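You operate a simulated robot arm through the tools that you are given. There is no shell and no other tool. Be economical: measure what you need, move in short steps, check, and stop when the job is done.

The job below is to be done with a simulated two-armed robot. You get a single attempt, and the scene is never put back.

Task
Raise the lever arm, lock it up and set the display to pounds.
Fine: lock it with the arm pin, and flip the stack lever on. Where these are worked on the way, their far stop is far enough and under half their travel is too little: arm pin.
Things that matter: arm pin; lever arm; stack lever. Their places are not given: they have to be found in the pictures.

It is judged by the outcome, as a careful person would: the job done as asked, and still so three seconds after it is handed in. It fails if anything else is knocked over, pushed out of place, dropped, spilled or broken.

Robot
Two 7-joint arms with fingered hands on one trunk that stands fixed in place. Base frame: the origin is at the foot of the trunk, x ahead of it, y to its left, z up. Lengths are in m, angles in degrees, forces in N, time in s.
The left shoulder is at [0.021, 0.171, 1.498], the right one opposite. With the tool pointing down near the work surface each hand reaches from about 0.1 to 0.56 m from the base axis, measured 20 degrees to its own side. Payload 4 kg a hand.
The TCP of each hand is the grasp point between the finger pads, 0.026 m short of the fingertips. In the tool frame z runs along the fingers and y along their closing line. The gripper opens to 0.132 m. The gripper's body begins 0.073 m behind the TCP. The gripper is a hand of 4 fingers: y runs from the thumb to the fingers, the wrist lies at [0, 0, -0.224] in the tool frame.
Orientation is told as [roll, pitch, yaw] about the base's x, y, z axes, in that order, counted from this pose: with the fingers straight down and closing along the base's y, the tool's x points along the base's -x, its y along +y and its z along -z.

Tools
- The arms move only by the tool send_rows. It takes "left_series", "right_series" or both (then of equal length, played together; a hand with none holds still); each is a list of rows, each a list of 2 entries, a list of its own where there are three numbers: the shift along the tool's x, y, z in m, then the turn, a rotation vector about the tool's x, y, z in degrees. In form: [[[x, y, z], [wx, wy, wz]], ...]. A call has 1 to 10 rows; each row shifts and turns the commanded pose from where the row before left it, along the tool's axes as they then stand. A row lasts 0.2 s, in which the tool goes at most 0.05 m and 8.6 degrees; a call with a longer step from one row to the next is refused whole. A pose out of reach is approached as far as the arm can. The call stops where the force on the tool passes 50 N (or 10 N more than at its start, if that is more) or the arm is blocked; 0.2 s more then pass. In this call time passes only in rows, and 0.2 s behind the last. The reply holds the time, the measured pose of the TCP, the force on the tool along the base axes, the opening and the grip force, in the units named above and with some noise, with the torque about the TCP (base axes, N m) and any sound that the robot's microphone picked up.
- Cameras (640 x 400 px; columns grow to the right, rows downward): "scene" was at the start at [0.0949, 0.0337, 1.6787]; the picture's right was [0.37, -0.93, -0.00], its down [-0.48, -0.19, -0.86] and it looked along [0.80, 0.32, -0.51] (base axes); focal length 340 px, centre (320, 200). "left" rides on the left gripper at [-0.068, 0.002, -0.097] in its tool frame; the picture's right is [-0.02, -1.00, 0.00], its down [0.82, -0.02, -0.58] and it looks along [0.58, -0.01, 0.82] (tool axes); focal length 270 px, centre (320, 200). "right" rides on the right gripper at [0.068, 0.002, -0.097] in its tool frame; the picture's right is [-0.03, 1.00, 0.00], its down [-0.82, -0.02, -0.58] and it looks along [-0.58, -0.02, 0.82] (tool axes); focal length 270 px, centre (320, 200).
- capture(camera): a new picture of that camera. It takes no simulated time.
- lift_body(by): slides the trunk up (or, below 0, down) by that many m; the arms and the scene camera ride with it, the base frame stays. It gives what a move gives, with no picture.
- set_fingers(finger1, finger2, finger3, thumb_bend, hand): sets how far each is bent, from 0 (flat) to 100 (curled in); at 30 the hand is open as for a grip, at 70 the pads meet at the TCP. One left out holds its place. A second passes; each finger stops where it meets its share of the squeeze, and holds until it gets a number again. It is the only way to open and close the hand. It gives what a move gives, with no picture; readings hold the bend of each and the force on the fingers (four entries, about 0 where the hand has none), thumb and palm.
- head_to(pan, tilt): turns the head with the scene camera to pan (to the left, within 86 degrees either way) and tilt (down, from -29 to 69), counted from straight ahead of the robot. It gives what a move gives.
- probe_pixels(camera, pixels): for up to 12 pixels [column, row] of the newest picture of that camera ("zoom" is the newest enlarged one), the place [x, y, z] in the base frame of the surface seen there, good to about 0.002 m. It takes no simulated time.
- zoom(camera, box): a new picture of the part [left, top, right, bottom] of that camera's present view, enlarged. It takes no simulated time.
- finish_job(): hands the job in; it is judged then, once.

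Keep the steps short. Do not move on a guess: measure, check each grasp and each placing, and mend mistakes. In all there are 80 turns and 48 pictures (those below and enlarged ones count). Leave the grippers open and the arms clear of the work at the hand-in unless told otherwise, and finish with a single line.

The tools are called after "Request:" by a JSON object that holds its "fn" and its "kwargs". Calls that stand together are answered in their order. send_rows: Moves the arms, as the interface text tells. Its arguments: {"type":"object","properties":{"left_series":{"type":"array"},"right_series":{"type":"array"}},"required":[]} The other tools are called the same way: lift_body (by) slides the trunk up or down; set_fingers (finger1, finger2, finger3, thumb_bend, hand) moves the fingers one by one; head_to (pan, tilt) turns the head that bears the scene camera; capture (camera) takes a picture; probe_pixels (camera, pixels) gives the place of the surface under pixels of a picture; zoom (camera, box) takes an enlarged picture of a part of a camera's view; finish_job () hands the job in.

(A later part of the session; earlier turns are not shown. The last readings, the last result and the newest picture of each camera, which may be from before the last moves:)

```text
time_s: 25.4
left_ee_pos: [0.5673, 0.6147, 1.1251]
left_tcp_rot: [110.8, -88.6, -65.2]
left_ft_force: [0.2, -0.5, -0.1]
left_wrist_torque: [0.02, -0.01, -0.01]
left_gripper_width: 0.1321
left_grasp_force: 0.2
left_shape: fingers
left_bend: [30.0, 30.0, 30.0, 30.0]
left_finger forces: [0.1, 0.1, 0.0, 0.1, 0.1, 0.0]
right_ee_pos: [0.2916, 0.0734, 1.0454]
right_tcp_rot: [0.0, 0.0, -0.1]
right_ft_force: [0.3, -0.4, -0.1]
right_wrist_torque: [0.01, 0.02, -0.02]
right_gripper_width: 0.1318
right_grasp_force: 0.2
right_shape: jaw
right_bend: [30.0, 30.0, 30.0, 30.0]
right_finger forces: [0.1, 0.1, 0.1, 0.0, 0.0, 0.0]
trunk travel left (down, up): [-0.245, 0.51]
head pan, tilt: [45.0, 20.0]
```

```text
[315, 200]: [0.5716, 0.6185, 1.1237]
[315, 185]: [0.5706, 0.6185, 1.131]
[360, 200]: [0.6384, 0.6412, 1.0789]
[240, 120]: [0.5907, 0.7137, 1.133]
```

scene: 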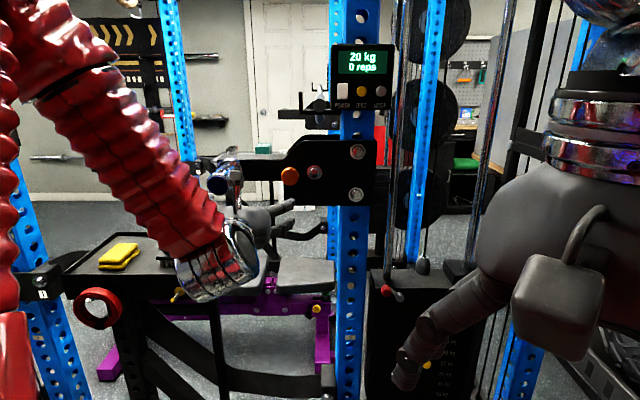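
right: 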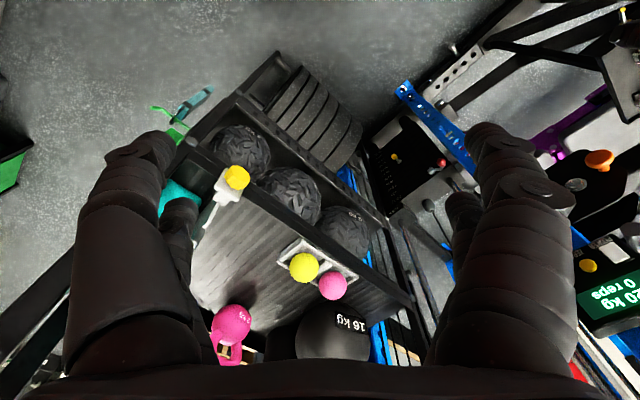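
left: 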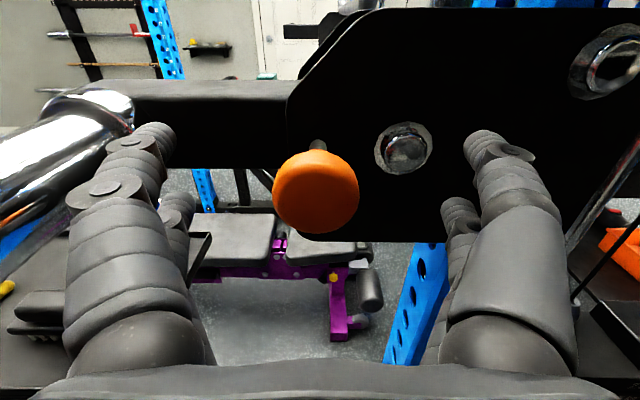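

The pin stays out on its own. Now for the sleeve: back off 10 cm, shift 14.5 cm left, then look.

Request:
{"fn": "send_rows", "kwargs": {"left_series": [[[0, 0, -0.04], [0, 0, 0]], [[0, 0, -0.04], [0, 0, 0]], [[0, 0, -0.03], [0, 0, 0]], [[0, 0.04, 0], [0, 0, 0]], [[0, 0.04, 0], [0, 0, 0]], [[0, 0.04, 0], [0, 0, 0]], [[0.003, 0.025, 0], [0, 0, 0]]]}}

Request:
{"fn": "capture", "kwargs": {"camera": "left"}}

```text
time_s: 27.0
left_ee_pos: [0.3856, 0.6374, 1.1231]
left_tcp_rot: [110.7, -88.6, -65.1]
left_ft_force: [0.7, -0.3, 0.4]
left_wrist_torque: [0.01, 0.0, 0.0]
left_gripper_width: 0.1325
left_grasp_force: 0.0
left_shape: fingers
left_bend: [30.0, 30.0, 30.0, 30.0]
left_finger forces: [0.0, 0.0, 0.1, 0.0, 0.0, 0.0]
right_ee_pos: [0.2918, 0.0733, 1.044]
right_tcp_rot: [0.1, 0.0, -0.1]
right_ft_force: [0.2, 0.2, 0.0]
right_wrist_torque: [-0.02, 0.01, 0.02]
right_gripper_width: 0.1321
right_grasp_force: 0.1
right_shape: jaw
right_bend: [30.0, 30.0, 30.0, 30.0]
right_finger forces: [0.1, 0.0, 0.1, 0.0, 0.0, 0.0]
trunk travel left (down, up): [-0.245, 0.51]
head pan, tilt: [45.0, 20.0]
```

```text
18 pictures are left
```

left: 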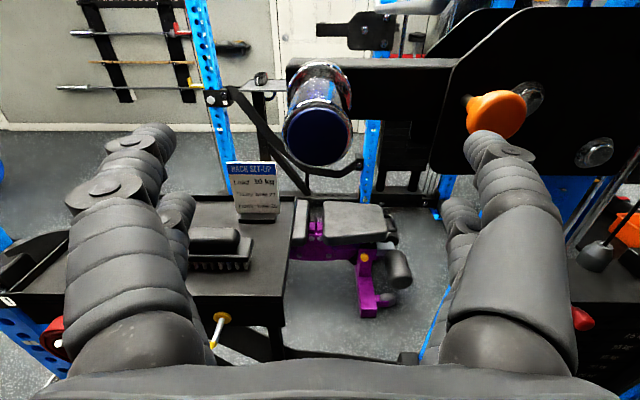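

The sleeve is centred at column 318. I'll advance 12 cm around it and close the fingers.

Request:
{"fn": "send_rows", "kwargs": {"left_series": [[[0, 0, 0.04], [0, 0, 0]], [[0, 0, 0.04], [0, 0, 0]], [[0, 0, 0.04], [0, 0, 0]]]}}

Request:
{"fn": "set_fingers", "kwargs": {"hand": "left", "finger1": 75, "finger2": 75, "finger3": 75, "thumb_bend": 75}}

Request:
{"fn": "capture", "kwargs": {"camera": "left"}}

```text
time_s: 27.8
left_ee_pos: [0.4719, 0.7228, 1.1219]
left_tcp_rot: [108.8, -88.5, -63.2]
left_ft_force: [-0.8, 1.3, 0.3]
left_wrist_torque: [0.02, 0.02, 0.04]
left_gripper_width: 0.1324
left_grasp_force: 0.0
left_shape: fingers
left_bend: [30.0, 30.0, 30.0, 30.0]
left_finger forces: [0.1, 0.1, 0.0, 0.0, 0.1, 0.0]
right_ee_pos: [0.2934, 0.0721, 1.0435]
right_tcp_rot: [0.0, 0.0, -0.1]
right_ft_force: [-0.1, -0.2, -0.2]
right_wrist_torque: [-0.01, 0.0, 0.02]
right_gripper_width: 0.1319
right_grasp_force: 0.1
right_shape: jaw
right_bend: [30.0, 30.0, 30.0, 30.0]
right_finger forces: [0.0, 0.1, 0.0, 0.0, 0.0, 0.1]
trunk travel left (down, up): [-0.245, 0.51]
head pan, tilt: [45.0, 20.0]
```

```text
time_s: 28.8
left_ee_pos: [0.4723, 0.7235, 1.1229]
left_tcp_rot: [109.6, -88.4, -63.9]
left_ft_force: [6.3, 5.6, 2.0]
left_wrist_torque: [0.04, 0.08, 0.01]
left_gripper_width: 0.0278
left_grasp_force: 20.0
left_shape: fingers
left_bend: [60.0, 58.0, 60.0, 66.0]
left_finger forces: [10.4, 9.8, 8.1, 0.0, 11.5, 0.0]
right_ee_pos: [0.2925, 0.0735, 1.0433]
right_tcp_rot: [0.1, 0.1, -0.1]
right_ft_force: [0.8, -1.3, -0.5]
right_wrist_torque: [0.0, 0.02, -0.03]
right_gripper_width: 0.1317
right_grasp_force: 0.1
right_shape: jaw
right_bend: [30.0, 30.0, 30.0, 30.0]
right_finger forces: [0.0, 0.0, 0.0, 0.0, 0.0, 0.0]
trunk travel left (down, up): [-0.245, 0.51]
head pan, tilt: [45.0, 20.0]
```

```text
17 pictures are left
```

left: 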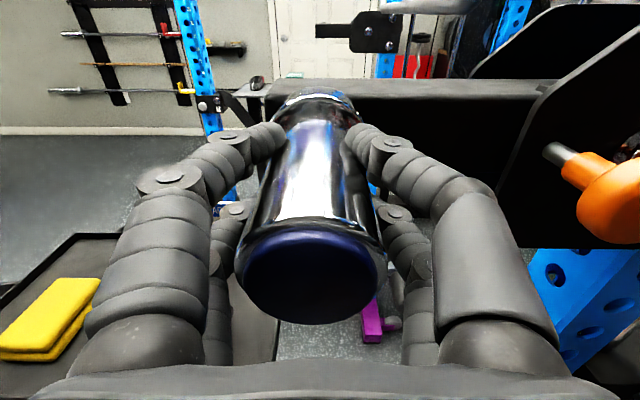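

Sleeve gripped firmly at about 20 N. I'll raise it along its arc (radius 0.2 m about the pivot bolt) by about 10° as a test.

Request:
{"fn": "send_rows", "kwargs": {"left_series": [[[-0.0174, -0.0008, 0], [0, 0, 0]], [[-0.0173, -0.0023, 0], [0, 0, 0]]]}}

```text
time_s: 29.4
left_ee_pos: [0.4744, 0.7204, 1.1559]
left_tcp_rot: [101.2, -88.6, -55.5]
left_ft_force: [1.3, 0.1, -13.6]
left_wrist_torque: [-0.13, 0.46, 0.03]
left_gripper_width: 0.0184
left_grasp_force: 22.1
left_shape: fingers
left_bend: [62.0, 57.0, 61.0, 68.0]
left_finger forces: [7.7, 13.5, 14.2, 0.0, 8.4, 0.0]
right_ee_pos: [0.2927, 0.0753, 1.0434]
right_tcp_rot: [-0.1, 0.0, 0.0]
right_ft_force: [-0.7, 0.4, 0.3]
right_wrist_torque: [0.01, 0.0, 0.0]
right_gripper_width: 0.1321
right_grasp_force: 0.2
right_shape: jaw
right_bend: [30.0, 30.0, 30.0, 30.0]
right_finger forces: [0.1, 0.0, 0.0, 0.1, 0.0, 0.0]
trunk travel left (down, up): [-0.245, 0.51]
head pan, tilt: [45.0, 20.0]
```

The arm moves under a 14 N load, so it isn't locked any more. I'll continue along the arc to 40°.

Request:
{"fn": "send_rows", "kwargs": {"left_series": [[[-0.0171, -0.0038, 0], [0, 0, 0]], [[-0.0166, -0.0053, 0], [0, 0, 0]], [[-0.0161, -0.0066, 0], [0, 0, 0]], [[-0.0155, -0.0081, 0], [0, 0, 0]], [[-0.0147, -0.0094, 0], [0, 0, 0]], [[-0.0139, -0.0106, 0], [0, 0, 0]]]}}

Request:
{"fn": "capture", "kwargs": {"camera": "scene"}}

```text
time_s: 30.8
left_ee_pos: [0.5045, 0.687, 1.2563]
left_tcp_rot: [125.9, -88.5, -80.3]
left_ft_force: [2.5, 6.7, 10.2]
left_wrist_torque: [0.37, -0.1, 0.07]
left_gripper_width: 0.0002
left_grasp_force: 8.3
left_shape: fingers
left_bend: [68.0, 52.0, 61.0, 74.0]
left_finger forces: [0.0, 10.1, 7.9, 0.0, 0.0, 0.0]
right_ee_pos: [0.2927, 0.0735, 1.0454]
right_tcp_rot: [0.0, 0.0, -0.1]
right_ft_force: [-0.9, -0.3, 0.1]
right_wrist_torque: [0.02, 0.05, -0.03]
right_gripper_width: 0.1318
right_grasp_force: 0.0
right_shape: jaw
right_bend: [30.0, 30.0, 30.0, 30.0]
right_finger forces: [0.0, 0.0, 0.1, 0.0, 0.1, 0.0]
trunk travel left (down, up): [-0.245, 0.51]
head pan, tilt: [45.0, 20.0]
```

```text
16 pictures are left
```

scene: 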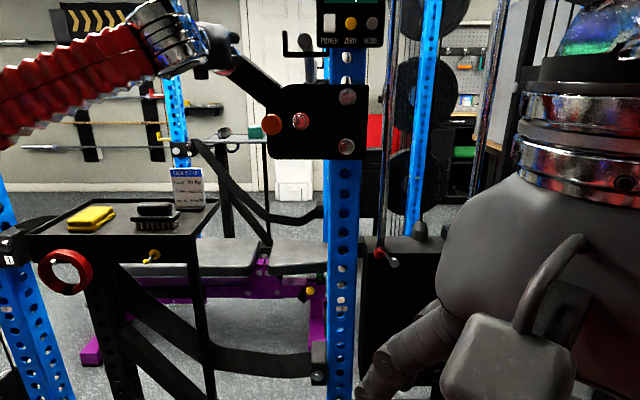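

The arm has risen to about 40°, but the grip reading changed: the thumb shows 0. I'll look through the left camera.

Request:
{"fn": "capture", "kwargs": {"camera": "left"}}

Request:
{"fn": "zoom", "kwargs": {"camera": "scene", "box": [150, 0, 390, 170]}}

```text
15 pictures are left
```

left: 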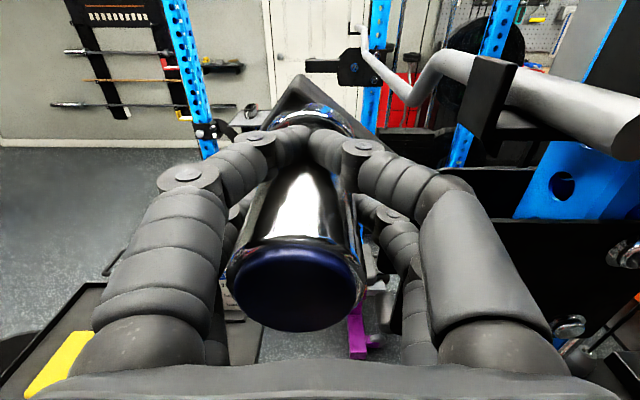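

```text
2.35 times, centred on (270, 85) of scene
```

zoom: 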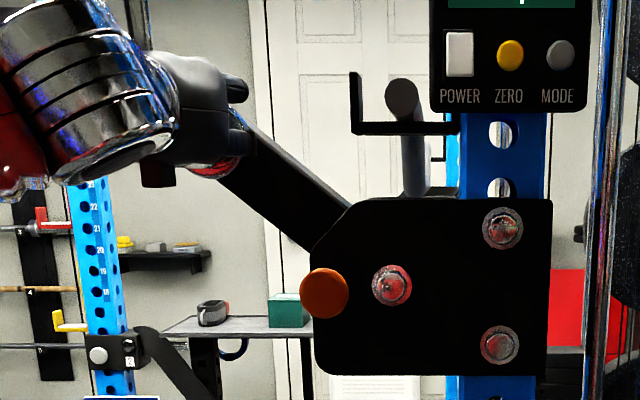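

The sleeve has slid a little low in the hand. I'll probe its cap and the beam to get the arm's true angle.

Request:
{"fn": "probe_pixels", "kwargs": {"camera": "left", "pixels": [[297, 290], [297, 265], [297, 315], [240, 285], [355, 285], [300, 200]]}}

Request:
{"fn": "probe_pixels", "kwargs": {"camera": "zoom", "pixels": [[322, 292], [392, 285], [405, 100], [260, 155], [330, 215], [560, 56], [270, 215]]}}

```text
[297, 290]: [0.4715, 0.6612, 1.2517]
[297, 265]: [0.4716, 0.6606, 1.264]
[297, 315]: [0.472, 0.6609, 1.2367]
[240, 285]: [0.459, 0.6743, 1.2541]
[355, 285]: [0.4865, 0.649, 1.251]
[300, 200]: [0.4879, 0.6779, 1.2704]
```

```text
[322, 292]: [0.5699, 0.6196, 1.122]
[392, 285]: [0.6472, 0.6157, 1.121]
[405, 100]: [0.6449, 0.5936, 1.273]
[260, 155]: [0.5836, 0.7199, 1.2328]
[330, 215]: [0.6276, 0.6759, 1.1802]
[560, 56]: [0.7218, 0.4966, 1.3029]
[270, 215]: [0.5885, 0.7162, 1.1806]
```

The arm is at 39.3°, 0.2 m from the pivot. The racked bar's end is at (0.645,0.594,1.273), so I must keep the hand in front of it. I'll go on to about 50°, easing the grip slightly outward, and watch the force.

Request:
{"fn": "send_rows", "kwargs": {"left_series": [[[-0.0128, -0.0118, -0.004], [0, 0, 0]], [[-0.0118, -0.0128, -0.004], [0, 0, 0]]]}}

Request:
{"fn": "capture", "kwargs": {"camera": "left"}}

Request:
{"fn": "probe_pixels", "kwargs": {"camera": "left", "pixels": [[297, 290], [297, 265], [240, 285], [355, 285], [600, 130]]}}

```text
time_s: 31.5
left_ee_pos: [0.5131, 0.6795, 1.2648]
left_tcp_rot: [39.1, -88.4, 8.2]
left_ft_force: [-25.5, 18.3, -16.6]
left_wrist_torque: [0.25, -0.52, -0.91]
left_gripper_width: 0.0
left_grasp_force: 23.6
left_shape: fingers
left_bend: [69.0, 56.0, 64.0, 74.0]
left_finger forces: [0.1, 41.8, 5.5, 0.0, 0.0, 0.0]
right_ee_pos: [0.2891, 0.0761, 1.0451]
right_tcp_rot: [-0.1, -0.2, 0.0]
right_ft_force: [0.7, -0.6, -0.9]
right_wrist_torque: [0.02, 0.0, 0.03]
right_gripper_width: 0.1319
right_grasp_force: 0.1
right_shape: jaw
right_bend: [30.0, 30.0, 30.0, 30.0]
right_finger forces: [0.0, 0.0, 0.0, 0.1, 0.0, 0.0]
trunk travel left (down, up): [-0.245, 0.51]
head pan, tilt: [45.0, 20.0]
stopped in row 2 (left hand): the force on the tool passed its limit at 53 N (the readings are from after the stop); the commanded pose is now the measured one
```

```text
13 pictures are left
```

left: 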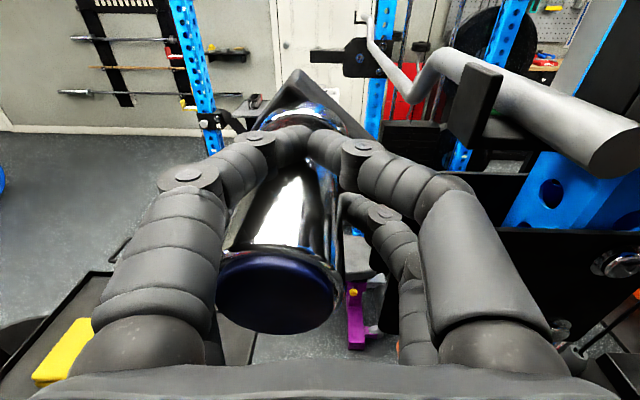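

```text
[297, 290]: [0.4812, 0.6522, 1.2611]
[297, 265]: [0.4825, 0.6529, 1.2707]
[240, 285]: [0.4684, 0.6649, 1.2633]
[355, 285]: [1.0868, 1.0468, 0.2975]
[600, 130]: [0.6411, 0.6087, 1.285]
```

The hand stopped at 53 N, mostly along the tangent, with the arm at about 43–45°: that looks like its upper stop. I'll ease the hand back by 8 mm to see whether the arm's weight hangs on it.

Request:
{"fn": "send_rows", "kwargs": {"left_series": [[[0.004, 0.006, 0], [0, 0, 0]], [[0, 0, 0], [0, 0, 0]]]}}

Request:
{"fn": "zoom", "kwargs": {"camera": "scene", "box": [150, 0, 390, 170]}}

Request:
{"fn": "probe_pixels", "kwargs": {"camera": "zoom", "pixels": [[240, 165], [330, 245], [290, 172], [300, 190], [230, 120], [330, 205]]}}

```text
time_s: 32.1
left_ee_pos: [0.5128, 0.6786, 1.2649]
left_tcp_rot: [59.2, -88.5, -12.8]
left_ft_force: [-7.4, 17.9, -5.4]
left_wrist_torque: [0.24, -0.11, -0.49]
left_gripper_width: 0.0
left_grasp_force: 14.9
left_shape: fingers
left_bend: [68.0, 54.0, 64.0, 74.0]
left_finger forces: [0.0, 24.3, 5.4, 0.0, 0.0, 0.0]
right_ee_pos: [0.2904, 0.0758, 1.0454]
right_tcp_rot: [-0.3, 0.0, 0.0]
right_ft_force: [0.1, -0.4, 0.0]
right_wrist_torque: [-0.02, -0.02, -0.02]
right_gripper_width: 0.1318
right_grasp_force: 0.0
right_shape: jaw
right_bend: [30.0, 30.0, 30.0, 30.0]
right_finger forces: [0.1, 0.1, 0.0, 0.2, 0.0, 0.0]
trunk travel left (down, up): [-0.245, 0.51]
head pan, tilt: [45.0, 20.0]
```

```text
2.35 times, centred on (270, 85) of scene
```

zoom: 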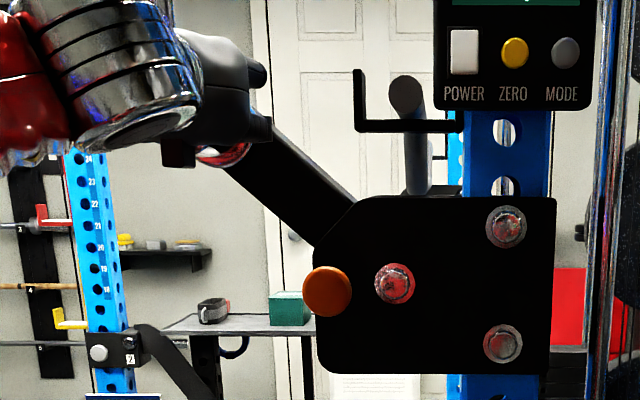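

```text
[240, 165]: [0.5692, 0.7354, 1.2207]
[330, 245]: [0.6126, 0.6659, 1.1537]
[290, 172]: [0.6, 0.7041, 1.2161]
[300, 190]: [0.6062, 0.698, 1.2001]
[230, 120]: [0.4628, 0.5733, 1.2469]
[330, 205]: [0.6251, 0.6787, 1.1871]
```

The force eased to about 18 N but still leans on finger 2. At 40° the sleeve was even pushing the hand up, which suggests the pivot holds by friction. I'll back off another 1.2 cm down the arc to test that.

Request:
{"fn": "send_rows", "kwargs": {"left_series": [[[0.006, 0.006, 0], [0, 0, 0]], [[0.003, 0.003, 0], [0, 0, 0]], [[0, 0, 0], [0, 0, 0]]]}}

Request:
{"fn": "capture", "kwargs": {"camera": "left"}}

Request:
{"fn": "probe_pixels", "kwargs": {"camera": "left", "pixels": [[285, 290], [285, 265], [240, 285], [330, 285]]}}

```text
time_s: 32.9
left_ee_pos: [0.5062, 0.6806, 1.2596]
left_tcp_rot: [70.7, -88.8, -24.3]
left_ft_force: [5.6, 13.3, 15.0]
left_wrist_torque: [0.47, -0.15, -0.16]
left_gripper_width: 0.0
left_grasp_force: 17.7
left_shape: fingers
left_bend: [68.0, 51.0, 62.0, 74.0]
left_finger forces: [15.7, 13.6, 6.3, 0.1, 0.0, 0.0]
right_ee_pos: [0.2924, 0.0737, 1.0445]
right_tcp_rot: [0.0, 0.0, 0.0]
right_ft_force: [0.9, 0.1, -0.6]
right_wrist_torque: [-0.03, 0.01, 0.02]
right_gripper_width: 0.132
right_grasp_force: 0.0
right_shape: jaw
right_bend: [30.0, 30.0, 30.0, 30.0]
right_finger forces: [0.0, 0.0, 0.1, 0.0, 0.1, 0.0]
trunk travel left (down, up): [-0.245, 0.51]
head pan, tilt: [45.0, 20.0]
```

```text
11 pictures are left
```

left: 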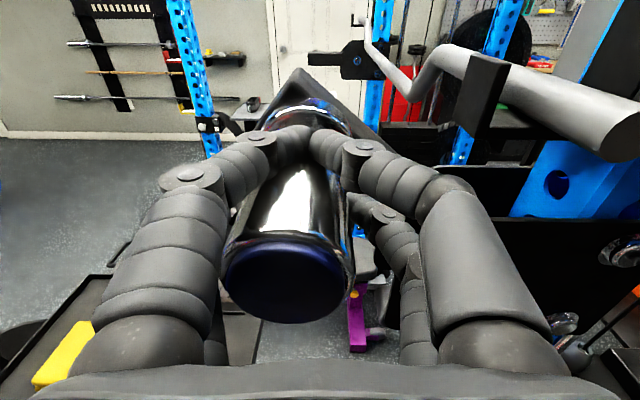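

```text
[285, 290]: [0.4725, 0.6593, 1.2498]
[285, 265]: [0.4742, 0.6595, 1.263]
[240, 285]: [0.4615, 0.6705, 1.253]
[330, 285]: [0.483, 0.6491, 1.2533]
```

The arm holds by itself (the hand even pushes it down by 15 N without a drop). I'll open the fingers, re-centre (y +8 mm, down 6 mm) and regrip.

Request:
{"fn": "set_fingers", "kwargs": {"hand": "left", "finger1": 40, "finger2": 40, "finger3": 40, "thumb_bend": 40}}

Request:
{"fn": "send_rows", "kwargs": {"left_series": [[[0.006, 0.008, 0.01], [0, 0, -4]]]}}

Request:
{"fn": "capture", "kwargs": {"camera": "left"}}

Request:
{"fn": "probe_pixels", "kwargs": {"camera": "left", "pixels": [[300, 285], [300, 265], [270, 280], [330, 280]]}}

```text
time_s: 33.9
left_ee_pos: [0.5082, 0.6792, 1.2563]
left_tcp_rot: [62.2, -88.5, -15.8]
left_ft_force: [0.3, 0.0, 0.6]
left_wrist_torque: [-0.02, -0.01, 0.02]
left_gripper_width: 0.0994
left_grasp_force: 0.2
left_shape: fingers
left_bend: [40.0, 40.0, 40.0, 40.0]
left_finger forces: [0.1, 0.0, 0.0, 0.1, 0.1, 0.1]
right_ee_pos: [0.2921, 0.0728, 1.0442]
right_tcp_rot: [-0.1, 0.1, 0.0]
right_ft_force: [0.2, -0.8, -0.3]
right_wrist_torque: [-0.03, 0.02, 0.0]
right_gripper_width: 0.1319
right_grasp_force: 0.0
right_shape: jaw
right_bend: [30.0, 30.0, 30.0, 30.0]
right_finger forces: [0.1, 0.0, 0.0, 0.0, 0.0, 0.1]
trunk travel left (down, up): [-0.245, 0.51]
head pan, tilt: [45.0, 20.0]
```

```text
time_s: 34.3
left_ee_pos: [0.5095, 0.6922, 1.2514]
left_tcp_rot: [-75.0, -87.1, 121.3]
left_ft_force: [0.0, -0.4, -0.3]
left_wrist_torque: [-0.04, 0.03, -0.02]
left_gripper_width: 0.0994
left_grasp_force: 0.1
left_shape: fingers
left_bend: [40.0, 40.0, 40.0, 40.0]
left_finger forces: [0.0, 0.0, 0.0, 0.1, 0.0, 0.0]
right_ee_pos: [0.2924, 0.0737, 1.0437]
right_tcp_rot: [0.0, 0.0, -0.1]
right_ft_force: [0.2, 0.9, -0.7]
right_wrist_torque: [0.0, 0.0, 0.0]
right_gripper_width: 0.1317
right_grasp_force: 0.2
right_shape: jaw
right_bend: [30.0, 30.0, 30.0, 30.0]
right_finger forces: [0.0, 0.0, 0.0, 0.0, 0.0, 0.0]
trunk travel left (down, up): [-0.245, 0.51]
head pan, tilt: [45.0, 20.0]
```

```text
10 pictures are left
```

left: 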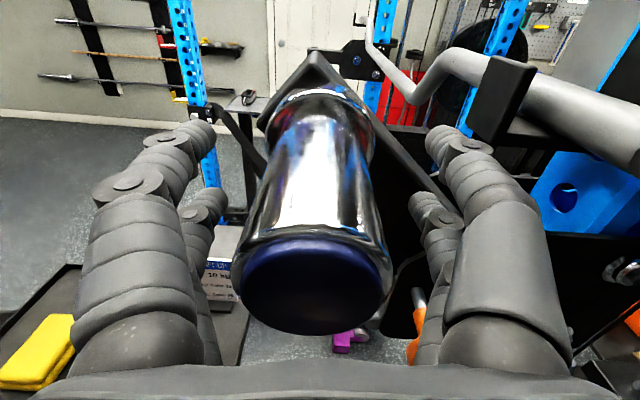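

```text
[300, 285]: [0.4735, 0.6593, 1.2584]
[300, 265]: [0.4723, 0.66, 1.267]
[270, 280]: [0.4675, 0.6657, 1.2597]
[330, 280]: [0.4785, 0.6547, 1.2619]
```

The arm stays up unaided and the sleeve is now centred. I'll back off 1 cm for bar clearance, grip, then push along the tangent for 2.5 cm to find the true stop.

Request:
{"fn": "send_rows", "kwargs": {"left_series": [[[-0.003, 0.0, -0.012], [0, 0, 0]]]}}

Request:
{"fn": "set_fingers", "kwargs": {"hand": "left", "finger1": 76, "finger2": 76, "finger3": 76, "thumb_bend": 76}}

Request:
{"fn": "send_rows", "kwargs": {"left_series": [[[-0.006, -0.0055, 0], [0, 0, 0]], [[-0.006, -0.0055, 0], [0, 0, 0]], [[-0.006, -0.0058, 0], [0, 0, 0]]]}}

```text
time_s: 34.7
left_ee_pos: [0.5007, 0.6848, 1.2541]
left_tcp_rot: [-76.4, -87.2, 122.8]
left_ft_force: [0.8, 0.5, -0.3]
left_wrist_torque: [-0.04, 0.0, -0.03]
left_gripper_width: 0.0994
left_grasp_force: 0.0
left_shape: fingers
left_bend: [40.0, 40.0, 40.0, 40.0]
left_finger forces: [0.0, 0.0, 0.0, 0.0, 0.1, 0.0]
right_ee_pos: [0.2927, 0.0729, 1.0451]
right_tcp_rot: [0.0, 0.0, -0.1]
right_ft_force: [0.0, 0.0, 1.0]
right_wrist_torque: [-0.01, 0.0, 0.01]
right_gripper_width: 0.132
right_grasp_force: 0.0
right_shape: jaw
right_bend: [30.0, 30.0, 30.0, 30.0]
right_finger forces: [0.1, 0.0, 0.0, 0.0, 0.0, 0.1]
trunk travel left (down, up): [-0.245, 0.51]
head pan, tilt: [45.0, 20.0]
```

```text
time_s: 35.7
left_ee_pos: [0.5014, 0.6835, 1.2534]
left_tcp_rot: [-75.4, -87.3, 121.8]
left_ft_force: [6.6, 1.4, 2.7]
left_wrist_torque: [0.04, 0.09, -0.02]
left_gripper_width: 0.0284
left_grasp_force: 21.0
left_shape: fingers
left_bend: [61.0, 59.0, 60.0, 66.0]
left_finger forces: [10.2, 9.7, 8.5, 0.0, 13.9, 0.1]
right_ee_pos: [0.2924, 0.0731, 1.0438]
right_tcp_rot: [0.0, 0.0, 0.0]
right_ft_force: [0.5, 0.1, 0.3]
right_wrist_torque: [0.02, -0.01, 0.0]
right_gripper_width: 0.1317
right_grasp_force: 0.1
right_shape: jaw
right_bend: [30.0, 30.0, 30.0, 30.0]
right_finger forces: [0.0, 0.0, 0.0, 0.0, 0.0, 0.1]
trunk travel left (down, up): [-0.245, 0.51]
head pan, tilt: [45.0, 20.0]
```

```text
time_s: 36.5
left_ee_pos: [0.5111, 0.6802, 1.2665]
left_tcp_rot: [-65.6, -87.0, 112.3]
left_ft_force: [-13.7, 8.2, -29.5]
left_wrist_torque: [-0.48, -0.17, -0.15]
left_gripper_width: 0.0
left_grasp_force: 17.4
left_shape: fingers
left_bend: [68.0, 53.0, 64.0, 75.0]
left_finger forces: [0.0, 27.6, 7.5, 0.1, 0.0, 0.0]
right_ee_pos: [0.2911, 0.0773, 1.0451]
right_tcp_rot: [-0.2, -0.1, 0.0]
right_ft_force: [0.7, 0.0, -0.1]
right_wrist_torque: [-0.01, 0.02, 0.02]
right_gripper_width: 0.1319
right_grasp_force: 0.1
right_shape: jaw
right_bend: [30.0, 30.0, 30.0, 30.0]
right_finger forces: [0.0, 0.1, 0.0, 0.0, 0.0, 0.0]
trunk travel left (down, up): [-0.245, 0.51]
head pan, tilt: [45.0, 20.0]
```

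Again it is blocked at 33 N around 43°, so this is the upper stop. I'll release, back off 11 cm, then move down and right in front of the pin.

Request:
{"fn": "set_fingers", "kwargs": {"hand": "left", "finger1": 35, "finger2": 35, "finger3": 35, "thumb_bend": 35}}

Request:
{"fn": "send_rows", "kwargs": {"left_series": [[[0, 0, -0.04], [0, 0, 4]], [[0, 0, -0.04], [0, 0, 0]], [[0, 0, -0.035], [0, 0, 0]], [[0.04, -0.025, 0], [0, 0, 0]], [[0.04, -0.025, 0], [0, 0, 0]], [[0.04, -0.02, 0], [0, 0, 0]], [[0.02, -0.015, 0], [0, 0, 0]]]}}

Request:
{"fn": "set_fingers", "kwargs": {"hand": "left", "finger1": 70, "finger2": 70, "finger3": 70, "thumb_bend": 70}}

Request:
{"fn": "capture", "kwargs": {"camera": "left"}}

```text
time_s: 37.5
left_ee_pos: [0.5116, 0.6734, 1.2741]
left_tcp_rot: [-76.8, -87.2, 123.2]
left_ft_force: [0.0, 0.7, -0.2]
left_wrist_torque: [0.03, 0.0, 0.0]
left_gripper_width: 0.1159
left_grasp_force: 0.0
left_shape: fingers
left_bend: [35.0, 35.0, 35.0, 35.0]
left_finger forces: [0.1, 0.0, 0.0, 0.0, 0.0, 0.1]
right_ee_pos: [0.2923, 0.073, 1.0451]
right_tcp_rot: [0.0, 0.1, 0.0]
right_ft_force: [0.1, 0.4, 0.1]
right_wrist_torque: [0.01, 0.01, 0.0]
right_gripper_width: 0.1318
right_grasp_force: 0.1
right_shape: jaw
right_bend: [30.0, 30.0, 30.0, 30.0]
right_finger forces: [0.0, 0.0, 0.0, 0.1, 0.0, 0.0]
trunk travel left (down, up): [-0.245, 0.51]
head pan, tilt: [45.0, 20.0]
```

```text
time_s: 39.1
left_ee_pos: [0.4917, 0.5326, 1.1315]
left_tcp_rot: [62.9, -88.6, -16.4]
left_ft_force: [0.1, -0.4, -0.3]
left_wrist_torque: [0.02, -0.01, 0.03]
left_gripper_width: 0.116
left_grasp_force: 0.0
left_shape: fingers
left_bend: [35.0, 35.0, 35.0, 35.0]
left_finger forces: [0.0, 0.0, 0.0, 0.0, 0.0, 0.0]
right_ee_pos: [0.2924, 0.0734, 1.0445]
right_tcp_rot: [0.0, 0.0, -0.1]
right_ft_force: [0.0, 0.2, -0.5]
right_wrist_torque: [0.02, 0.0, 0.03]
right_gripper_width: 0.132
right_grasp_force: 0.0
right_shape: jaw
right_bend: [30.0, 30.0, 30.0, 30.0]
right_finger forces: [0.0, 0.0, 0.0, 0.0, 0.1, 0.0]
trunk travel left (down, up): [-0.245, 0.51]
head pan, tilt: [45.0, 20.0]
```

```text
time_s: 40.1
left_ee_pos: [0.4922, 0.5339, 1.1318]
left_tcp_rot: [63.0, -88.5, -16.7]
left_ft_force: [-0.5, -0.4, -0.6]
left_wrist_torque: [0.0, -0.01, -0.02]
left_gripper_width: 0.0014
left_grasp_force: 0.2
left_shape: fingers
left_bend: [70.0, 70.0, 70.0, 70.0]
left_finger forces: [0.1, 0.1, 0.0, 0.0, 0.0, 0.0]
right_ee_pos: [0.2918, 0.0738, 1.0451]
right_tcp_rot: [-0.1, 0.0, 0.0]
right_ft_force: [0.1, -0.2, 0.3]
right_wrist_torque: [0.02, 0.02, 0.01]
right_gripper_width: 0.1319
right_grasp_force: 0.0
right_shape: jaw
right_bend: [30.0, 30.0, 30.0, 30.0]
right_finger forces: [0.0, 0.0, 0.1, 0.1, 0.0, 0.0]
trunk travel left (down, up): [-0.245, 0.51]
head pan, tilt: [45.0, 20.0]
```

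```text
9 pictures are left
```

left: 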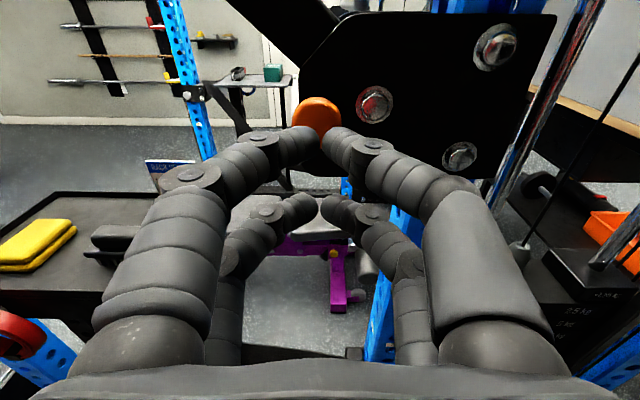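

The upper finger pair's tips are about 2.2 cm above the TCP. I'll lower 3 cm so that pair meets the knob squarely, then advance to just before contact.

Request:
{"fn": "send_rows", "kwargs": {"left_series": [[[0.03, 0.003, 0], [0, 0, 0]], [[0, 0, 0.04], [0, 0, 0]], [[0, 0, 0.03], [0, 0, 0]], [[0, 0, 0.01], [0, 0, 0]], [[0, 0, 0.008], [0, 0, 0]], [[0, 0, 0.006], [0, 0, 0]]]}}

Request:
{"fn": "capture", "kwargs": {"camera": "left"}}

Request:
{"fn": "probe_pixels", "kwargs": {"camera": "left", "pixels": [[318, 110], [318, 95], [318, 120]]}}

```text
time_s: 41.5
left_ee_pos: [0.5521, 0.604, 1.1003]
left_tcp_rot: [62.2, -88.4, -15.9]
left_ft_force: [0.0, 0.2, -0.1]
left_wrist_torque: [0.0, 0.01, -0.01]
left_gripper_width: 0.0011
left_grasp_force: 0.0
left_shape: fingers
left_bend: [70.0, 70.0, 70.0, 70.0]
left_finger forces: [0.0, 0.1, 0.1, 0.0, 0.1, 0.0]
right_ee_pos: [0.2923, 0.0732, 1.0443]
right_tcp_rot: [0.0, 0.0, -0.1]
right_ft_force: [1.1, 0.1, -0.3]
right_wrist_torque: [0.01, 0.03, 0.0]
right_gripper_width: 0.1317
right_grasp_force: 0.1
right_shape: jaw
right_bend: [30.0, 30.0, 30.0, 30.0]
right_finger forces: [0.0, 0.0, 0.0, 0.1, 0.1, 0.0]
trunk travel left (down, up): [-0.245, 0.51]
head pan, tilt: [45.0, 20.0]
```

```text
8 pictures are left
```

left: 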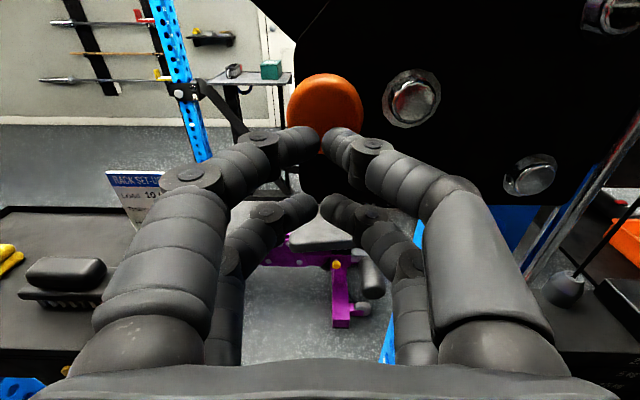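

```text
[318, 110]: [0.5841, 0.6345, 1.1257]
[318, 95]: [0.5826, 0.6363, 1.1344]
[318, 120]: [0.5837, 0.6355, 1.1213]
```

The knob face is already back at d≈0.861, the seated depth, without my touching it. It must have snapped in by itself at the stop. I'll press it gently to confirm it's fully seated.

Request:
{"fn": "send_rows", "kwargs": {"left_series": [[[0, 0, 0.01], [0, 0, 0]], [[0, 0, 0.01], [0, 0, 0]], [[0, 0, 0.006], [0, 0, 0]], [[0, 0, 0.005], [0, 0, 0]]]}}

Request:
{"fn": "probe_pixels", "kwargs": {"camera": "left", "pixels": [[318, 110]]}}

```text
time_s: 42.4
left_ee_pos: [0.568, 0.6161, 1.1032]
left_tcp_rot: [65.3, -88.5, -19.6]
left_ft_force: [-27.1, -24.2, -4.7]
left_wrist_torque: [0.46, -0.52, 0.06]
left_gripper_width: 0.0002
left_grasp_force: 22.8
left_shape: fingers
left_bend: [73.0, 70.0, 70.0, 73.0]
left_finger forces: [22.1, 0.0, 0.0, 0.1, 21.9, 0.1]
right_ee_pos: [0.2895, 0.0717, 1.0465]
right_tcp_rot: [0.1, -0.2, -0.2]
right_ft_force: [0.8, 0.4, 0.1]
right_wrist_torque: [0.0, -0.03, 0.0]
right_gripper_width: 0.1319
right_grasp_force: 0.0
right_shape: jaw
right_bend: [30.0, 30.0, 30.0, 30.0]
right_finger forces: [0.0, 0.0, 0.0, 0.1, 0.1, 0.0]
trunk travel left (down, up): [-0.245, 0.51]
head pan, tilt: [45.0, 20.0]
stopped in row 4 (left hand): the force on the tool passed its limit at 53 N (the readings are from after the stop); the commanded pose is now the measured one
```

```text
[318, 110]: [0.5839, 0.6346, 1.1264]
```

Solid at 53 N with the knob face unmoved at the seated depth, so the arm is locked. Next is the MODE button at (0.722,0.497,1.305). I'll back off 10 cm, shift 19 cm right, and raise the trunk 0.18 m.

Request:
{"fn": "send_rows", "kwargs": {"left_series": [[[0, 0, -0.035], [0, 0, 0]], [[0, 0, -0.035], [0, 0, 0]], [[0, 0, -0.03], [0, 0, 0]], [[0, -0.038, 0], [0, 0, 0]], [[0, -0.038, 0], [0, 0, 0]], [[0, -0.038, 0], [0, 0, 0]], [[0, -0.038, 0], [0, 0, 0]], [[0, -0.038, 0], [0, 0, 0]]]}}

Request:
{"fn": "lift_body", "kwargs": {"by": 0.18}}

```text
time_s: 44.2
left_ee_pos: [0.6413, 0.4138, 1.0942]
left_tcp_rot: [57.5, -88.3, -11.6]
left_ft_force: [0.0, 0.0, 0.3]
left_wrist_torque: [-0.02, -0.02, 0.04]
left_gripper_width: 0.0008
left_grasp_force: 0.0
left_shape: fingers
left_bend: [70.0, 70.0, 70.0, 70.0]
left_finger forces: [0.1, 0.1, 0.1, 0.0, 0.0, 0.0]
right_ee_pos: [0.2919, 0.0735, 1.0458]
right_tcp_rot: [-0.1, 0.0, 0.0]
right_ft_force: [0.2, 0.4, 0.1]
right_wrist_torque: [-0.04, 0.01, 0.05]
right_gripper_width: 0.132
right_grasp_force: 0.1
right_shape: jaw
right_bend: [30.0, 30.0, 30.0, 30.0]
right_finger forces: [0.1, 0.0, 0.0, 0.1, 0.0, 0.0]
trunk travel left (down, up): [-0.245, 0.51]
head pan, tilt: [45.0, 20.0]
```

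```text
time_s: 46.2
left_ee_pos: [0.6386, 0.4157, 1.2751]
left_tcp_rot: [57.8, -88.4, -11.7]
left_ft_force: [0.1, 1.1, -1.4]
left_wrist_torque: [0.02, 0.01, -0.04]
left_gripper_width: 0.0008
left_grasp_force: 0.0
left_shape: fingers
left_bend: [70.0, 70.0, 70.0, 70.0]
left_finger forces: [0.0, 0.0, 0.0, 0.1, 0.1, 0.0]
right_ee_pos: [0.2922, 0.0733, 1.2246]
right_tcp_rot: [0.0, 0.1, -0.2]
right_ft_force: [-0.1, 0.3, -1.0]
right_wrist_torque: [-0.04, 0.01, -0.03]
right_gripper_width: 0.1318
right_grasp_force: 0.0
right_shape: jaw
right_bend: [30.0, 30.0, 30.0, 30.0]
right_finger forces: [0.0, 0.0, 0.1, 0.0, 0.0, 0.1]
trunk travel left (down, up): [-0.425, 0.33]
head pan, tilt: [45.0, 20.0]
```

In line with MODE (t −0.158). I'll raise 5 mm, advance 7 cm and look.

Request:
{"fn": "send_rows", "kwargs": {"left_series": [[[-0.005, -0.002, 0.035], [0, 0, 0]], [[0, 0, 0.035], [0, 0, 0]]]}}

Request:
{"fn": "capture", "kwargs": {"camera": "left"}}

```text
time_s: 46.8
left_ee_pos: [0.6907, 0.4659, 1.2785]
left_tcp_rot: [57.2, -88.3, -11.1]
left_ft_force: [-0.1, -0.3, -0.2]
left_wrist_torque: [0.01, 0.0, -0.01]
left_gripper_width: 0.0009
left_grasp_force: 0.1
left_shape: fingers
left_bend: [70.0, 70.0, 70.0, 70.0]
left_finger forces: [0.1, 0.0, 0.0, 0.0, 0.0, 0.0]
right_ee_pos: [0.293, 0.0739, 1.2249]
right_tcp_rot: [-0.1, 0.1, -0.2]
right_ft_force: [0.1, 0.8, 1.0]
right_wrist_torque: [-0.01, -0.01, -0.03]
right_gripper_width: 0.132
right_grasp_force: 0.0
right_shape: jaw
right_bend: [30.0, 30.0, 30.0, 30.0]
right_finger forces: [0.0, 0.0, 0.1, 0.1, 0.0, 0.0]
trunk travel left (down, up): [-0.425, 0.33]
head pan, tilt: [45.0, 20.0]
```

```text
7 pictures are left
```

left: 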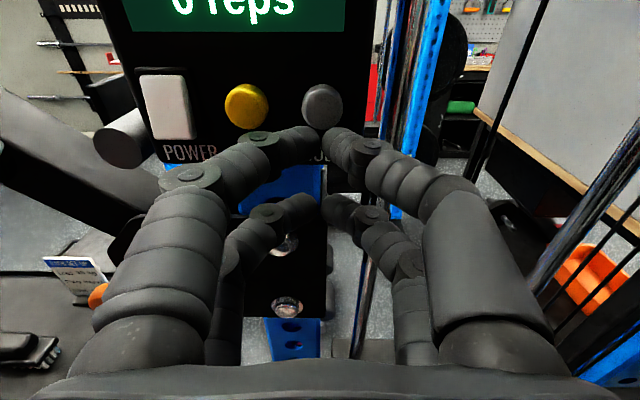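

MODE is straight ahead at (322,106) of the left camera. I'll raise 4 mm and advance until light contact.

Request:
{"fn": "send_rows", "kwargs": {"left_series": [[[-0.004, 0, 0.01], [0, 0, 0]], [[0, 0, 0.008], [0, 0, 0]], [[0, 0, 0.003], [0, 0, 0]]]}}

```text
time_s: 47.6
left_ee_pos: [0.7044, 0.4789, 1.2834]
left_tcp_rot: [58.3, -88.3, -12.3]
left_ft_force: [-0.9, -1.0, 0.0]
left_wrist_torque: [0.05, -0.02, 0.01]
left_gripper_width: 0.0009
left_grasp_force: 1.4
left_shape: fingers
left_bend: [70.0, 70.0, 70.0, 70.0]
left_finger forces: [0.7, 0.0, 0.0, 0.1, 1.4, 0.1]
right_ee_pos: [0.2931, 0.0735, 1.2264]
right_tcp_rot: [0.0, -0.1, -0.1]
right_ft_force: [-0.5, 0.0, -0.6]
right_wrist_torque: [0.0, 0.0, -0.03]
right_gripper_width: 0.1317
right_grasp_force: 0.1
right_shape: jaw
right_bend: [30.0, 30.0, 30.0, 30.0]
right_finger forces: [0.0, 0.0, 0.0, 0.0, 0.0, 0.0]
trunk travel left (down, up): [-0.425, 0.33]
head pan, tilt: [45.0, 20.0]
```

Light contact at about 1.4 N. I'll press in 5 mm, then back out 6 cm.

Request:
{"fn": "send_rows", "kwargs": {"left_series": [[[0, 0, 0.003], [0, 0, 0]], [[0, 0, 0.003], [0, 0, 0]]]}}

Request:
{"fn": "send_rows", "kwargs": {"left_series": [[[0, 0, -0.03], [0, 0, 0]], [[0, 0, -0.04], [0, 0, 0]]]}}

Request:
{"fn": "capture", "kwargs": {"camera": "left"}}

```text
time_s: 48.2
left_ee_pos: [0.7098, 0.4829, 1.2848]
left_tcp_rot: [60.5, -88.3, -14.6]
left_ft_force: [-10.1, -9.1, -3.1]
left_wrist_torque: [0.15, -0.16, -0.03]
left_gripper_width: 0.0001
left_grasp_force: 7.2
left_shape: fingers
left_bend: [71.0, 70.0, 70.0, 71.0]
left_finger forces: [5.9, 0.1, 0.1, 0.0, 8.6, 0.0]
right_ee_pos: [0.2912, 0.0724, 1.2252]
right_tcp_rot: [0.1, 0.0, 0.0]
right_ft_force: [-0.1, 0.0, -0.2]
right_wrist_torque: [0.01, 0.01, 0.01]
right_gripper_width: 0.1319
right_grasp_force: 0.0
right_shape: jaw
right_bend: [30.0, 30.0, 30.0, 30.0]
right_finger forces: [0.0, 0.1, 0.0, 0.0, 0.1, 0.1]
trunk travel left (down, up): [-0.425, 0.33]
head pan, tilt: [45.0, 20.0]
```

```text
time_s: 48.8
left_ee_pos: [0.6614, 0.434, 1.2853]
left_tcp_rot: [58.3, -88.3, -12.2]
left_ft_force: [-0.3, 0.9, -1.1]
left_wrist_torque: [-0.03, -0.02, -0.01]
left_gripper_width: 0.0012
left_grasp_force: 0.1
left_shape: fingers
left_bend: [70.0, 70.0, 70.0, 70.0]
left_finger forces: [0.1, 0.0, 0.0, 0.0, 0.0, 0.0]
right_ee_pos: [0.2915, 0.0745, 1.2257]
right_tcp_rot: [0.0, -0.1, 0.0]
right_ft_force: [0.0, -0.1, -0.8]
right_wrist_torque: [-0.02, 0.02, 0.02]
right_gripper_width: 0.1319
right_grasp_force: 0.0
right_shape: jaw
right_bend: [30.0, 30.0, 30.0, 30.0]
right_finger forces: [0.0, 0.0, 0.1, 0.0, 0.1, 0.1]
trunk travel left (down, up): [-0.425, 0.33]
head pan, tilt: [45.0, 20.0]
```

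```text
6 pictures are left
```

left: 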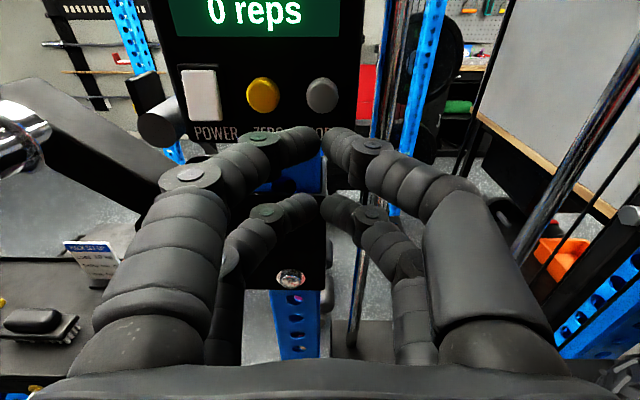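

The unit line isn't in this view; I'll check it with the scene camera after clearing the hand. I'll back off 8 cm, lower the trunk 0.40 m to lever height, and take a scene picture covering the display and lever.

Request:
{"fn": "send_rows", "kwargs": {"left_series": [[[0, 0, -0.04], [0, 0, 0]], [[0, 0, -0.04], [0, 0, 0]]]}}

Request:
{"fn": "lift_body", "kwargs": {"by": -0.38}}

Request:
{"fn": "head_to", "kwargs": {"pan": 36, "tilt": 4}}

Request:
{"fn": "capture", "kwargs": {"camera": "scene"}}

```text
time_s: 49.4
left_ee_pos: [0.6046, 0.3755, 1.2873]
left_tcp_rot: [58.7, -88.3, -12.7]
left_ft_force: [-0.3, -0.8, 0.2]
left_wrist_torque: [-0.01, 0.03, -0.02]
left_gripper_width: 0.0013
left_grasp_force: 0.0
left_shape: fingers
left_bend: [70.0, 70.0, 70.0, 70.0]
left_finger forces: [0.1, 0.0, 0.0, 0.0, 0.0, 0.1]
right_ee_pos: [0.2929, 0.0729, 1.2244]
right_tcp_rot: [0.0, 0.0, -0.1]
right_ft_force: [0.3, -0.1, -0.6]
right_wrist_torque: [0.04, 0.0, -0.01]
right_gripper_width: 0.1319
right_grasp_force: 0.1
right_shape: jaw
right_bend: [30.0, 30.0, 30.0, 30.0]
right_finger forces: [0.0, 0.0, 0.0, 0.1, 0.0, 0.1]
trunk travel left (down, up): [-0.425, 0.33]
head pan, tilt: [45.0, 20.0]
```

```text
time_s: 53.1
left_ee_pos: [0.5873, 0.3824, 0.9164]
left_tcp_rot: [47.0, -89.6, -1.0]
left_ft_force: [0.3, 0.9, -0.5]
left_wrist_torque: [0.02, -0.01, 0.0]
left_gripper_width: 0.0014
left_grasp_force: 0.1
left_shape: fingers
left_bend: [70.0, 70.0, 70.0, 70.0]
left_finger forces: [0.0, 0.0, 0.1, 0.0, 0.0, 0.1]
right_ee_pos: [0.2785, 0.0797, 0.8524]
right_tcp_rot: [-0.4, -1.6, -0.4]
right_ft_force: [32.7, 16.7, -24.4]
right_wrist_torque: [-1.93, 1.68, -1.42]
right_gripper_width: 0.1318
right_grasp_force: 0.1
right_shape: jaw
right_bend: [30.0, 30.0, 30.0, 30.0]
right_finger forces: [0.0, 0.1, 0.0, 0.1, 0.0, 0.0]
trunk travel left (down, up): [-0.045, 0.71]
head pan, tilt: [45.0, 20.0]
```

```text
time_s: 53.9
left_ee_pos: [0.5871, 0.3794, 0.9172]
left_tcp_rot: [61.6, -89.4, -15.5]
left_ft_force: [1.0, 0.0, -0.1]
left_wrist_torque: [0.01, 0.0, 0.01]
left_gripper_width: 0.0014
left_grasp_force: 0.0
left_shape: fingers
left_bend: [70.0, 70.0, 70.0, 70.0]
left_finger forces: [0.0, 0.0, 0.0, 0.0, 0.1, 0.1]
right_ee_pos: [0.2748, 0.0763, 0.8518]
right_tcp_rot: [-0.3, -1.7, 0.4]
right_ft_force: [0.4, 0.3, 0.5]
right_wrist_torque: [0.01, 0.01, 0.03]
right_gripper_width: 0.1319
right_grasp_force: 0.2
right_shape: jaw
right_bend: [30.0, 30.0, 30.0, 30.0]
right_finger forces: [0.0, 0.0, 0.0, 0.0, 0.0, 0.1]
trunk travel left (down, up): [-0.045, 0.71]
head pan, tilt: [36.0, 4.0]
```

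```text
5 pictures are left
```

scene: 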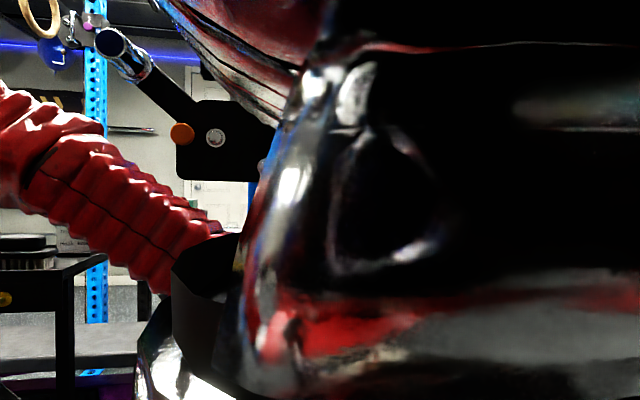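

The arm stays up, locked. But my own right arm now hides the scene view, and it touched something briefly while lowering (now 0 N). I'll move the right hand 20 cm to the right, away from the camera.

Request:
{"fn": "send_rows", "kwargs": {"right_series": [[[0, -0.04, 0], [0, 0, 0]], [[0, -0.04, 0], [0, 0, 0]], [[0, -0.04, 0], [0, 0, 0]], [[0, -0.04, 0], [0, 0, 0]], [[0, -0.04, 0], [0, 0, 0]], [[0, -0.04, 0], [0, 0, 0]]]}}

Request:
{"fn": "head_to", "kwargs": {"pan": 32, "tilt": 2}}

Request:
{"fn": "capture", "kwargs": {"camera": "scene"}}

```text
time_s: 54.5
left_ee_pos: [0.5983, 0.3891, 0.9092]
left_tcp_rot: [18.0, -88.9, 27.9]
left_ft_force: [-0.2, 1.1, -1.4]
left_wrist_torque: [0.02, 0.0, -0.04]
left_gripper_width: 0.0009
left_grasp_force: 0.0
left_shape: fingers
left_bend: [70.0, 70.0, 70.0, 70.0]
left_finger forces: [0.0, 0.0, 0.1, 0.1, 0.0, 0.1]
right_ee_pos: [0.2555, 0.0564, 0.8532]
right_tcp_rot: [-3.1, 1.7, 4.4]
right_ft_force: [-0.3, 0.4, -0.1]
right_wrist_torque: [-0.02, 0.01, 0.0]
right_gripper_width: 0.132
right_grasp_force: 0.1
right_shape: jaw
right_bend: [30.0, 30.0, 30.0, 30.0]
right_finger forces: [0.0, 0.0, 0.0, 0.0, 0.1, 0.0]
trunk travel left (down, up): [-0.045, 0.71]
head pan, tilt: [36.0, 4.0]
stopped in row 3 (right hand): the force on the tool passed its limit at 84 N (the readings are from after the stop); the commanded pose is now the measured one
```

```text
time_s: 55.2
left_ee_pos: [0.5973, 0.3878, 0.9089]
left_tcp_rot: [20.0, -88.9, 25.6]
left_ft_force: [0.7, 0.4, -0.8]
left_wrist_torque: [0.01, 0.0, -0.04]
left_gripper_width: 0.0009
left_grasp_force: 0.0
left_shape: fingers
left_bend: [70.0, 70.0, 70.0, 70.0]
left_finger forces: [0.0, 0.0, 0.1, 0.0, 0.0, 0.0]
right_ee_pos: [0.2567, 0.0551, 0.8522]
right_tcp_rot: [-3.1, 1.7, 4.3]
right_ft_force: [-0.7, -0.3, 0.6]
right_wrist_torque: [-0.02, -0.01, -0.01]
right_gripper_width: 0.132
right_grasp_force: 0.0
right_shape: jaw
right_bend: [30.0, 30.0, 30.0, 30.0]
right_finger forces: [0.0, 0.1, 0.0, 0.0, 0.0, 0.0]
trunk travel left (down, up): [-0.045, 0.71]
head pan, tilt: [32.0, 2.0]
```

```text
4 pictures are left
```

scene: 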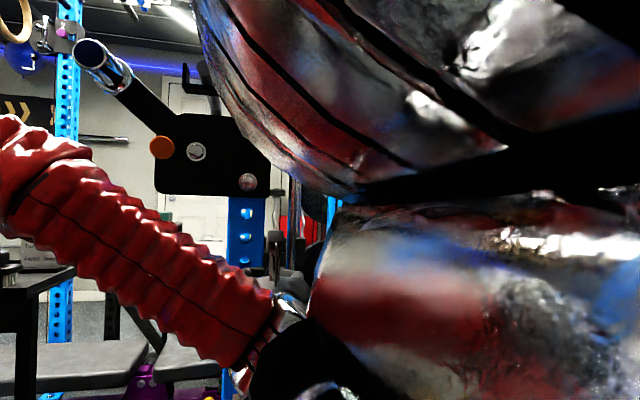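

The right hand is touching what must be the robot's own base: it's low, nothing else is there, and nothing in the scene has moved. I'll raise the trunk 0.22 m, where it was free before, and then move the right hand right in small steps.

Request:
{"fn": "lift_body", "kwargs": {"by": 0.22}}

Request:
{"fn": "send_rows", "kwargs": {"right_series": [[[-0.03, 0, 0], [0, 0, 0]], [[0, -0.03, 0], [0, 0, 0]], [[0, -0.03, 0], [0, 0, 0]], [[0, -0.04, 0], [0, 0, 0]], [[0, -0.04, 0], [0, 0, 0]], [[0, -0.04, 0], [0, 0, 0]], [[0, -0.04, 0], [0, 0, 0]]]}}

```text
time_s: 57.5
left_ee_pos: [0.621, 0.3771, 1.1136]
left_tcp_rot: [54.2, -87.3, -8.2]
left_ft_force: [0.4, -0.3, -0.2]
left_wrist_torque: [-0.02, 0.02, -0.01]
left_gripper_width: 0.0013
left_grasp_force: 0.2
left_shape: fingers
left_bend: [70.0, 70.0, 70.0, 70.0]
left_finger forces: [0.0, 0.0, 0.0, 0.1, 0.0, 0.0]
right_ee_pos: [0.2868, 0.0413, 1.0607]
right_tcp_rot: [-1.7, 4.6, 2.7]
right_ft_force: [-0.2, -0.5, 0.1]
right_wrist_torque: [0.01, 0.01, 0.02]
right_gripper_width: 0.1322
right_grasp_force: 0.0
right_shape: jaw
right_bend: [30.0, 30.0, 30.0, 30.0]
right_finger forces: [0.0, 0.0, 0.0, 0.1, 0.0, 0.1]
trunk travel left (down, up): [-0.265, 0.49]
head pan, tilt: [32.0, 2.0]
```

```text
time_s: 59.1
left_ee_pos: [0.6187, 0.3752, 1.1151]
left_tcp_rot: [55.1, -87.4, -9.3]
left_ft_force: [-0.2, 1.0, -0.1]
left_wrist_torque: [0.02, 0.04, 0.0]
left_gripper_width: 0.0012
left_grasp_force: 0.1
left_shape: fingers
left_bend: [70.0, 70.0, 70.0, 70.0]
left_finger forces: [0.0, 0.0, 0.1, 0.1, 0.1, 0.0]
right_ee_pos: [0.3257, -0.1781, 1.0671]
right_tcp_rot: [-1.8, 4.6, 2.8]
right_ft_force: [0.1, 0.2, -0.1]
right_wrist_torque: [0.03, 0.0, 0.01]
right_gripper_width: 0.132
right_grasp_force: 0.0
right_shape: jaw
right_bend: [30.0, 30.0, 30.0, 30.0]
right_finger forces: [0.1, 0.0, 0.0, 0.0, 0.0, 0.1]
trunk travel left (down, up): [-0.265, 0.49]
head pan, tilt: [32.0, 2.0]
```

The right hand is clear. Now one scene picture covering both the display and the lever.

Request:
{"fn": "head_to", "kwargs": {"pan": 34, "tilt": 10}}

Request:
{"fn": "zoom", "kwargs": {"camera": "scene", "box": [180, 60, 480, 380]}}

```text
time_s: 59.8
left_ee_pos: [0.6197, 0.3754, 1.1148]
left_tcp_rot: [54.3, -87.4, -8.5]
left_ft_force: [-0.4, 0.5, -0.1]
left_wrist_torque: [0.02, 0.0, -0.01]
left_gripper_width: 0.0012
left_grasp_force: 0.0
left_shape: fingers
left_bend: [70.0, 70.0, 70.0, 70.0]
left_finger forces: [0.0, 0.0, 0.0, 0.0, 0.1, 0.0]
right_ee_pos: [0.3259, -0.1777, 1.0663]
right_tcp_rot: [-1.7, 4.6, 2.6]
right_ft_force: [0.0, -0.6, -0.7]
right_wrist_torque: [0.02, 0.01, 0.01]
right_gripper_width: 0.132
right_grasp_force: 0.0
right_shape: jaw
right_bend: [30.0, 30.0, 30.0, 30.0]
right_finger forces: [0.0, 0.0, 0.1, 0.2, 0.0, 0.0]
trunk travel left (down, up): [-0.265, 0.49]
head pan, tilt: [34.0, 10.0]
```

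```text
1.25 times, centred on (330, 220) of scene
```

zoom: 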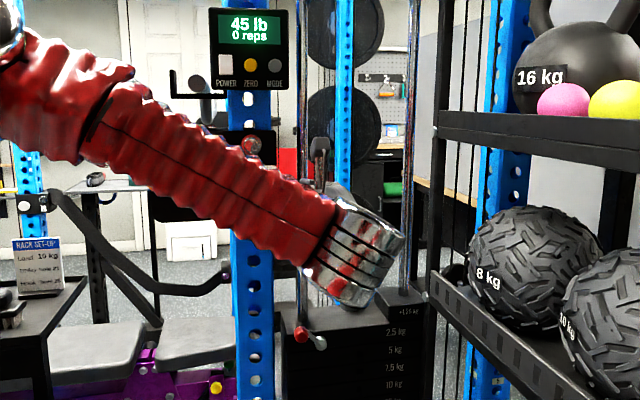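

The display reads "45 lb". Now I'll probe along the lever: red knob at (302,335) and metal end at (320,344).

Request:
{"fn": "probe_pixels", "kwargs": {"camera": "zoom", "pixels": [[302, 335], [307, 335], [311, 334], [315, 337], [319, 343], [323, 345], [340, 360], [298, 360], [300, 310], [320, 360], [372, 300], [345, 330]]}}

```text
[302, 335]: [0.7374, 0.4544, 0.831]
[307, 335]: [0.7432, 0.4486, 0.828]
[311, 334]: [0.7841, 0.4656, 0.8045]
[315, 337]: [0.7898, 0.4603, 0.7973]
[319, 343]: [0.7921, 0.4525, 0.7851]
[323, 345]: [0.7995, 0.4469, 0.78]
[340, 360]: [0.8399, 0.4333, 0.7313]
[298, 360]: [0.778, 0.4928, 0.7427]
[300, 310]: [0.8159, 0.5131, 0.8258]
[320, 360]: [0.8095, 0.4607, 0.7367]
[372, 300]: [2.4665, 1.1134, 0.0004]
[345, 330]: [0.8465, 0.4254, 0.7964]
```

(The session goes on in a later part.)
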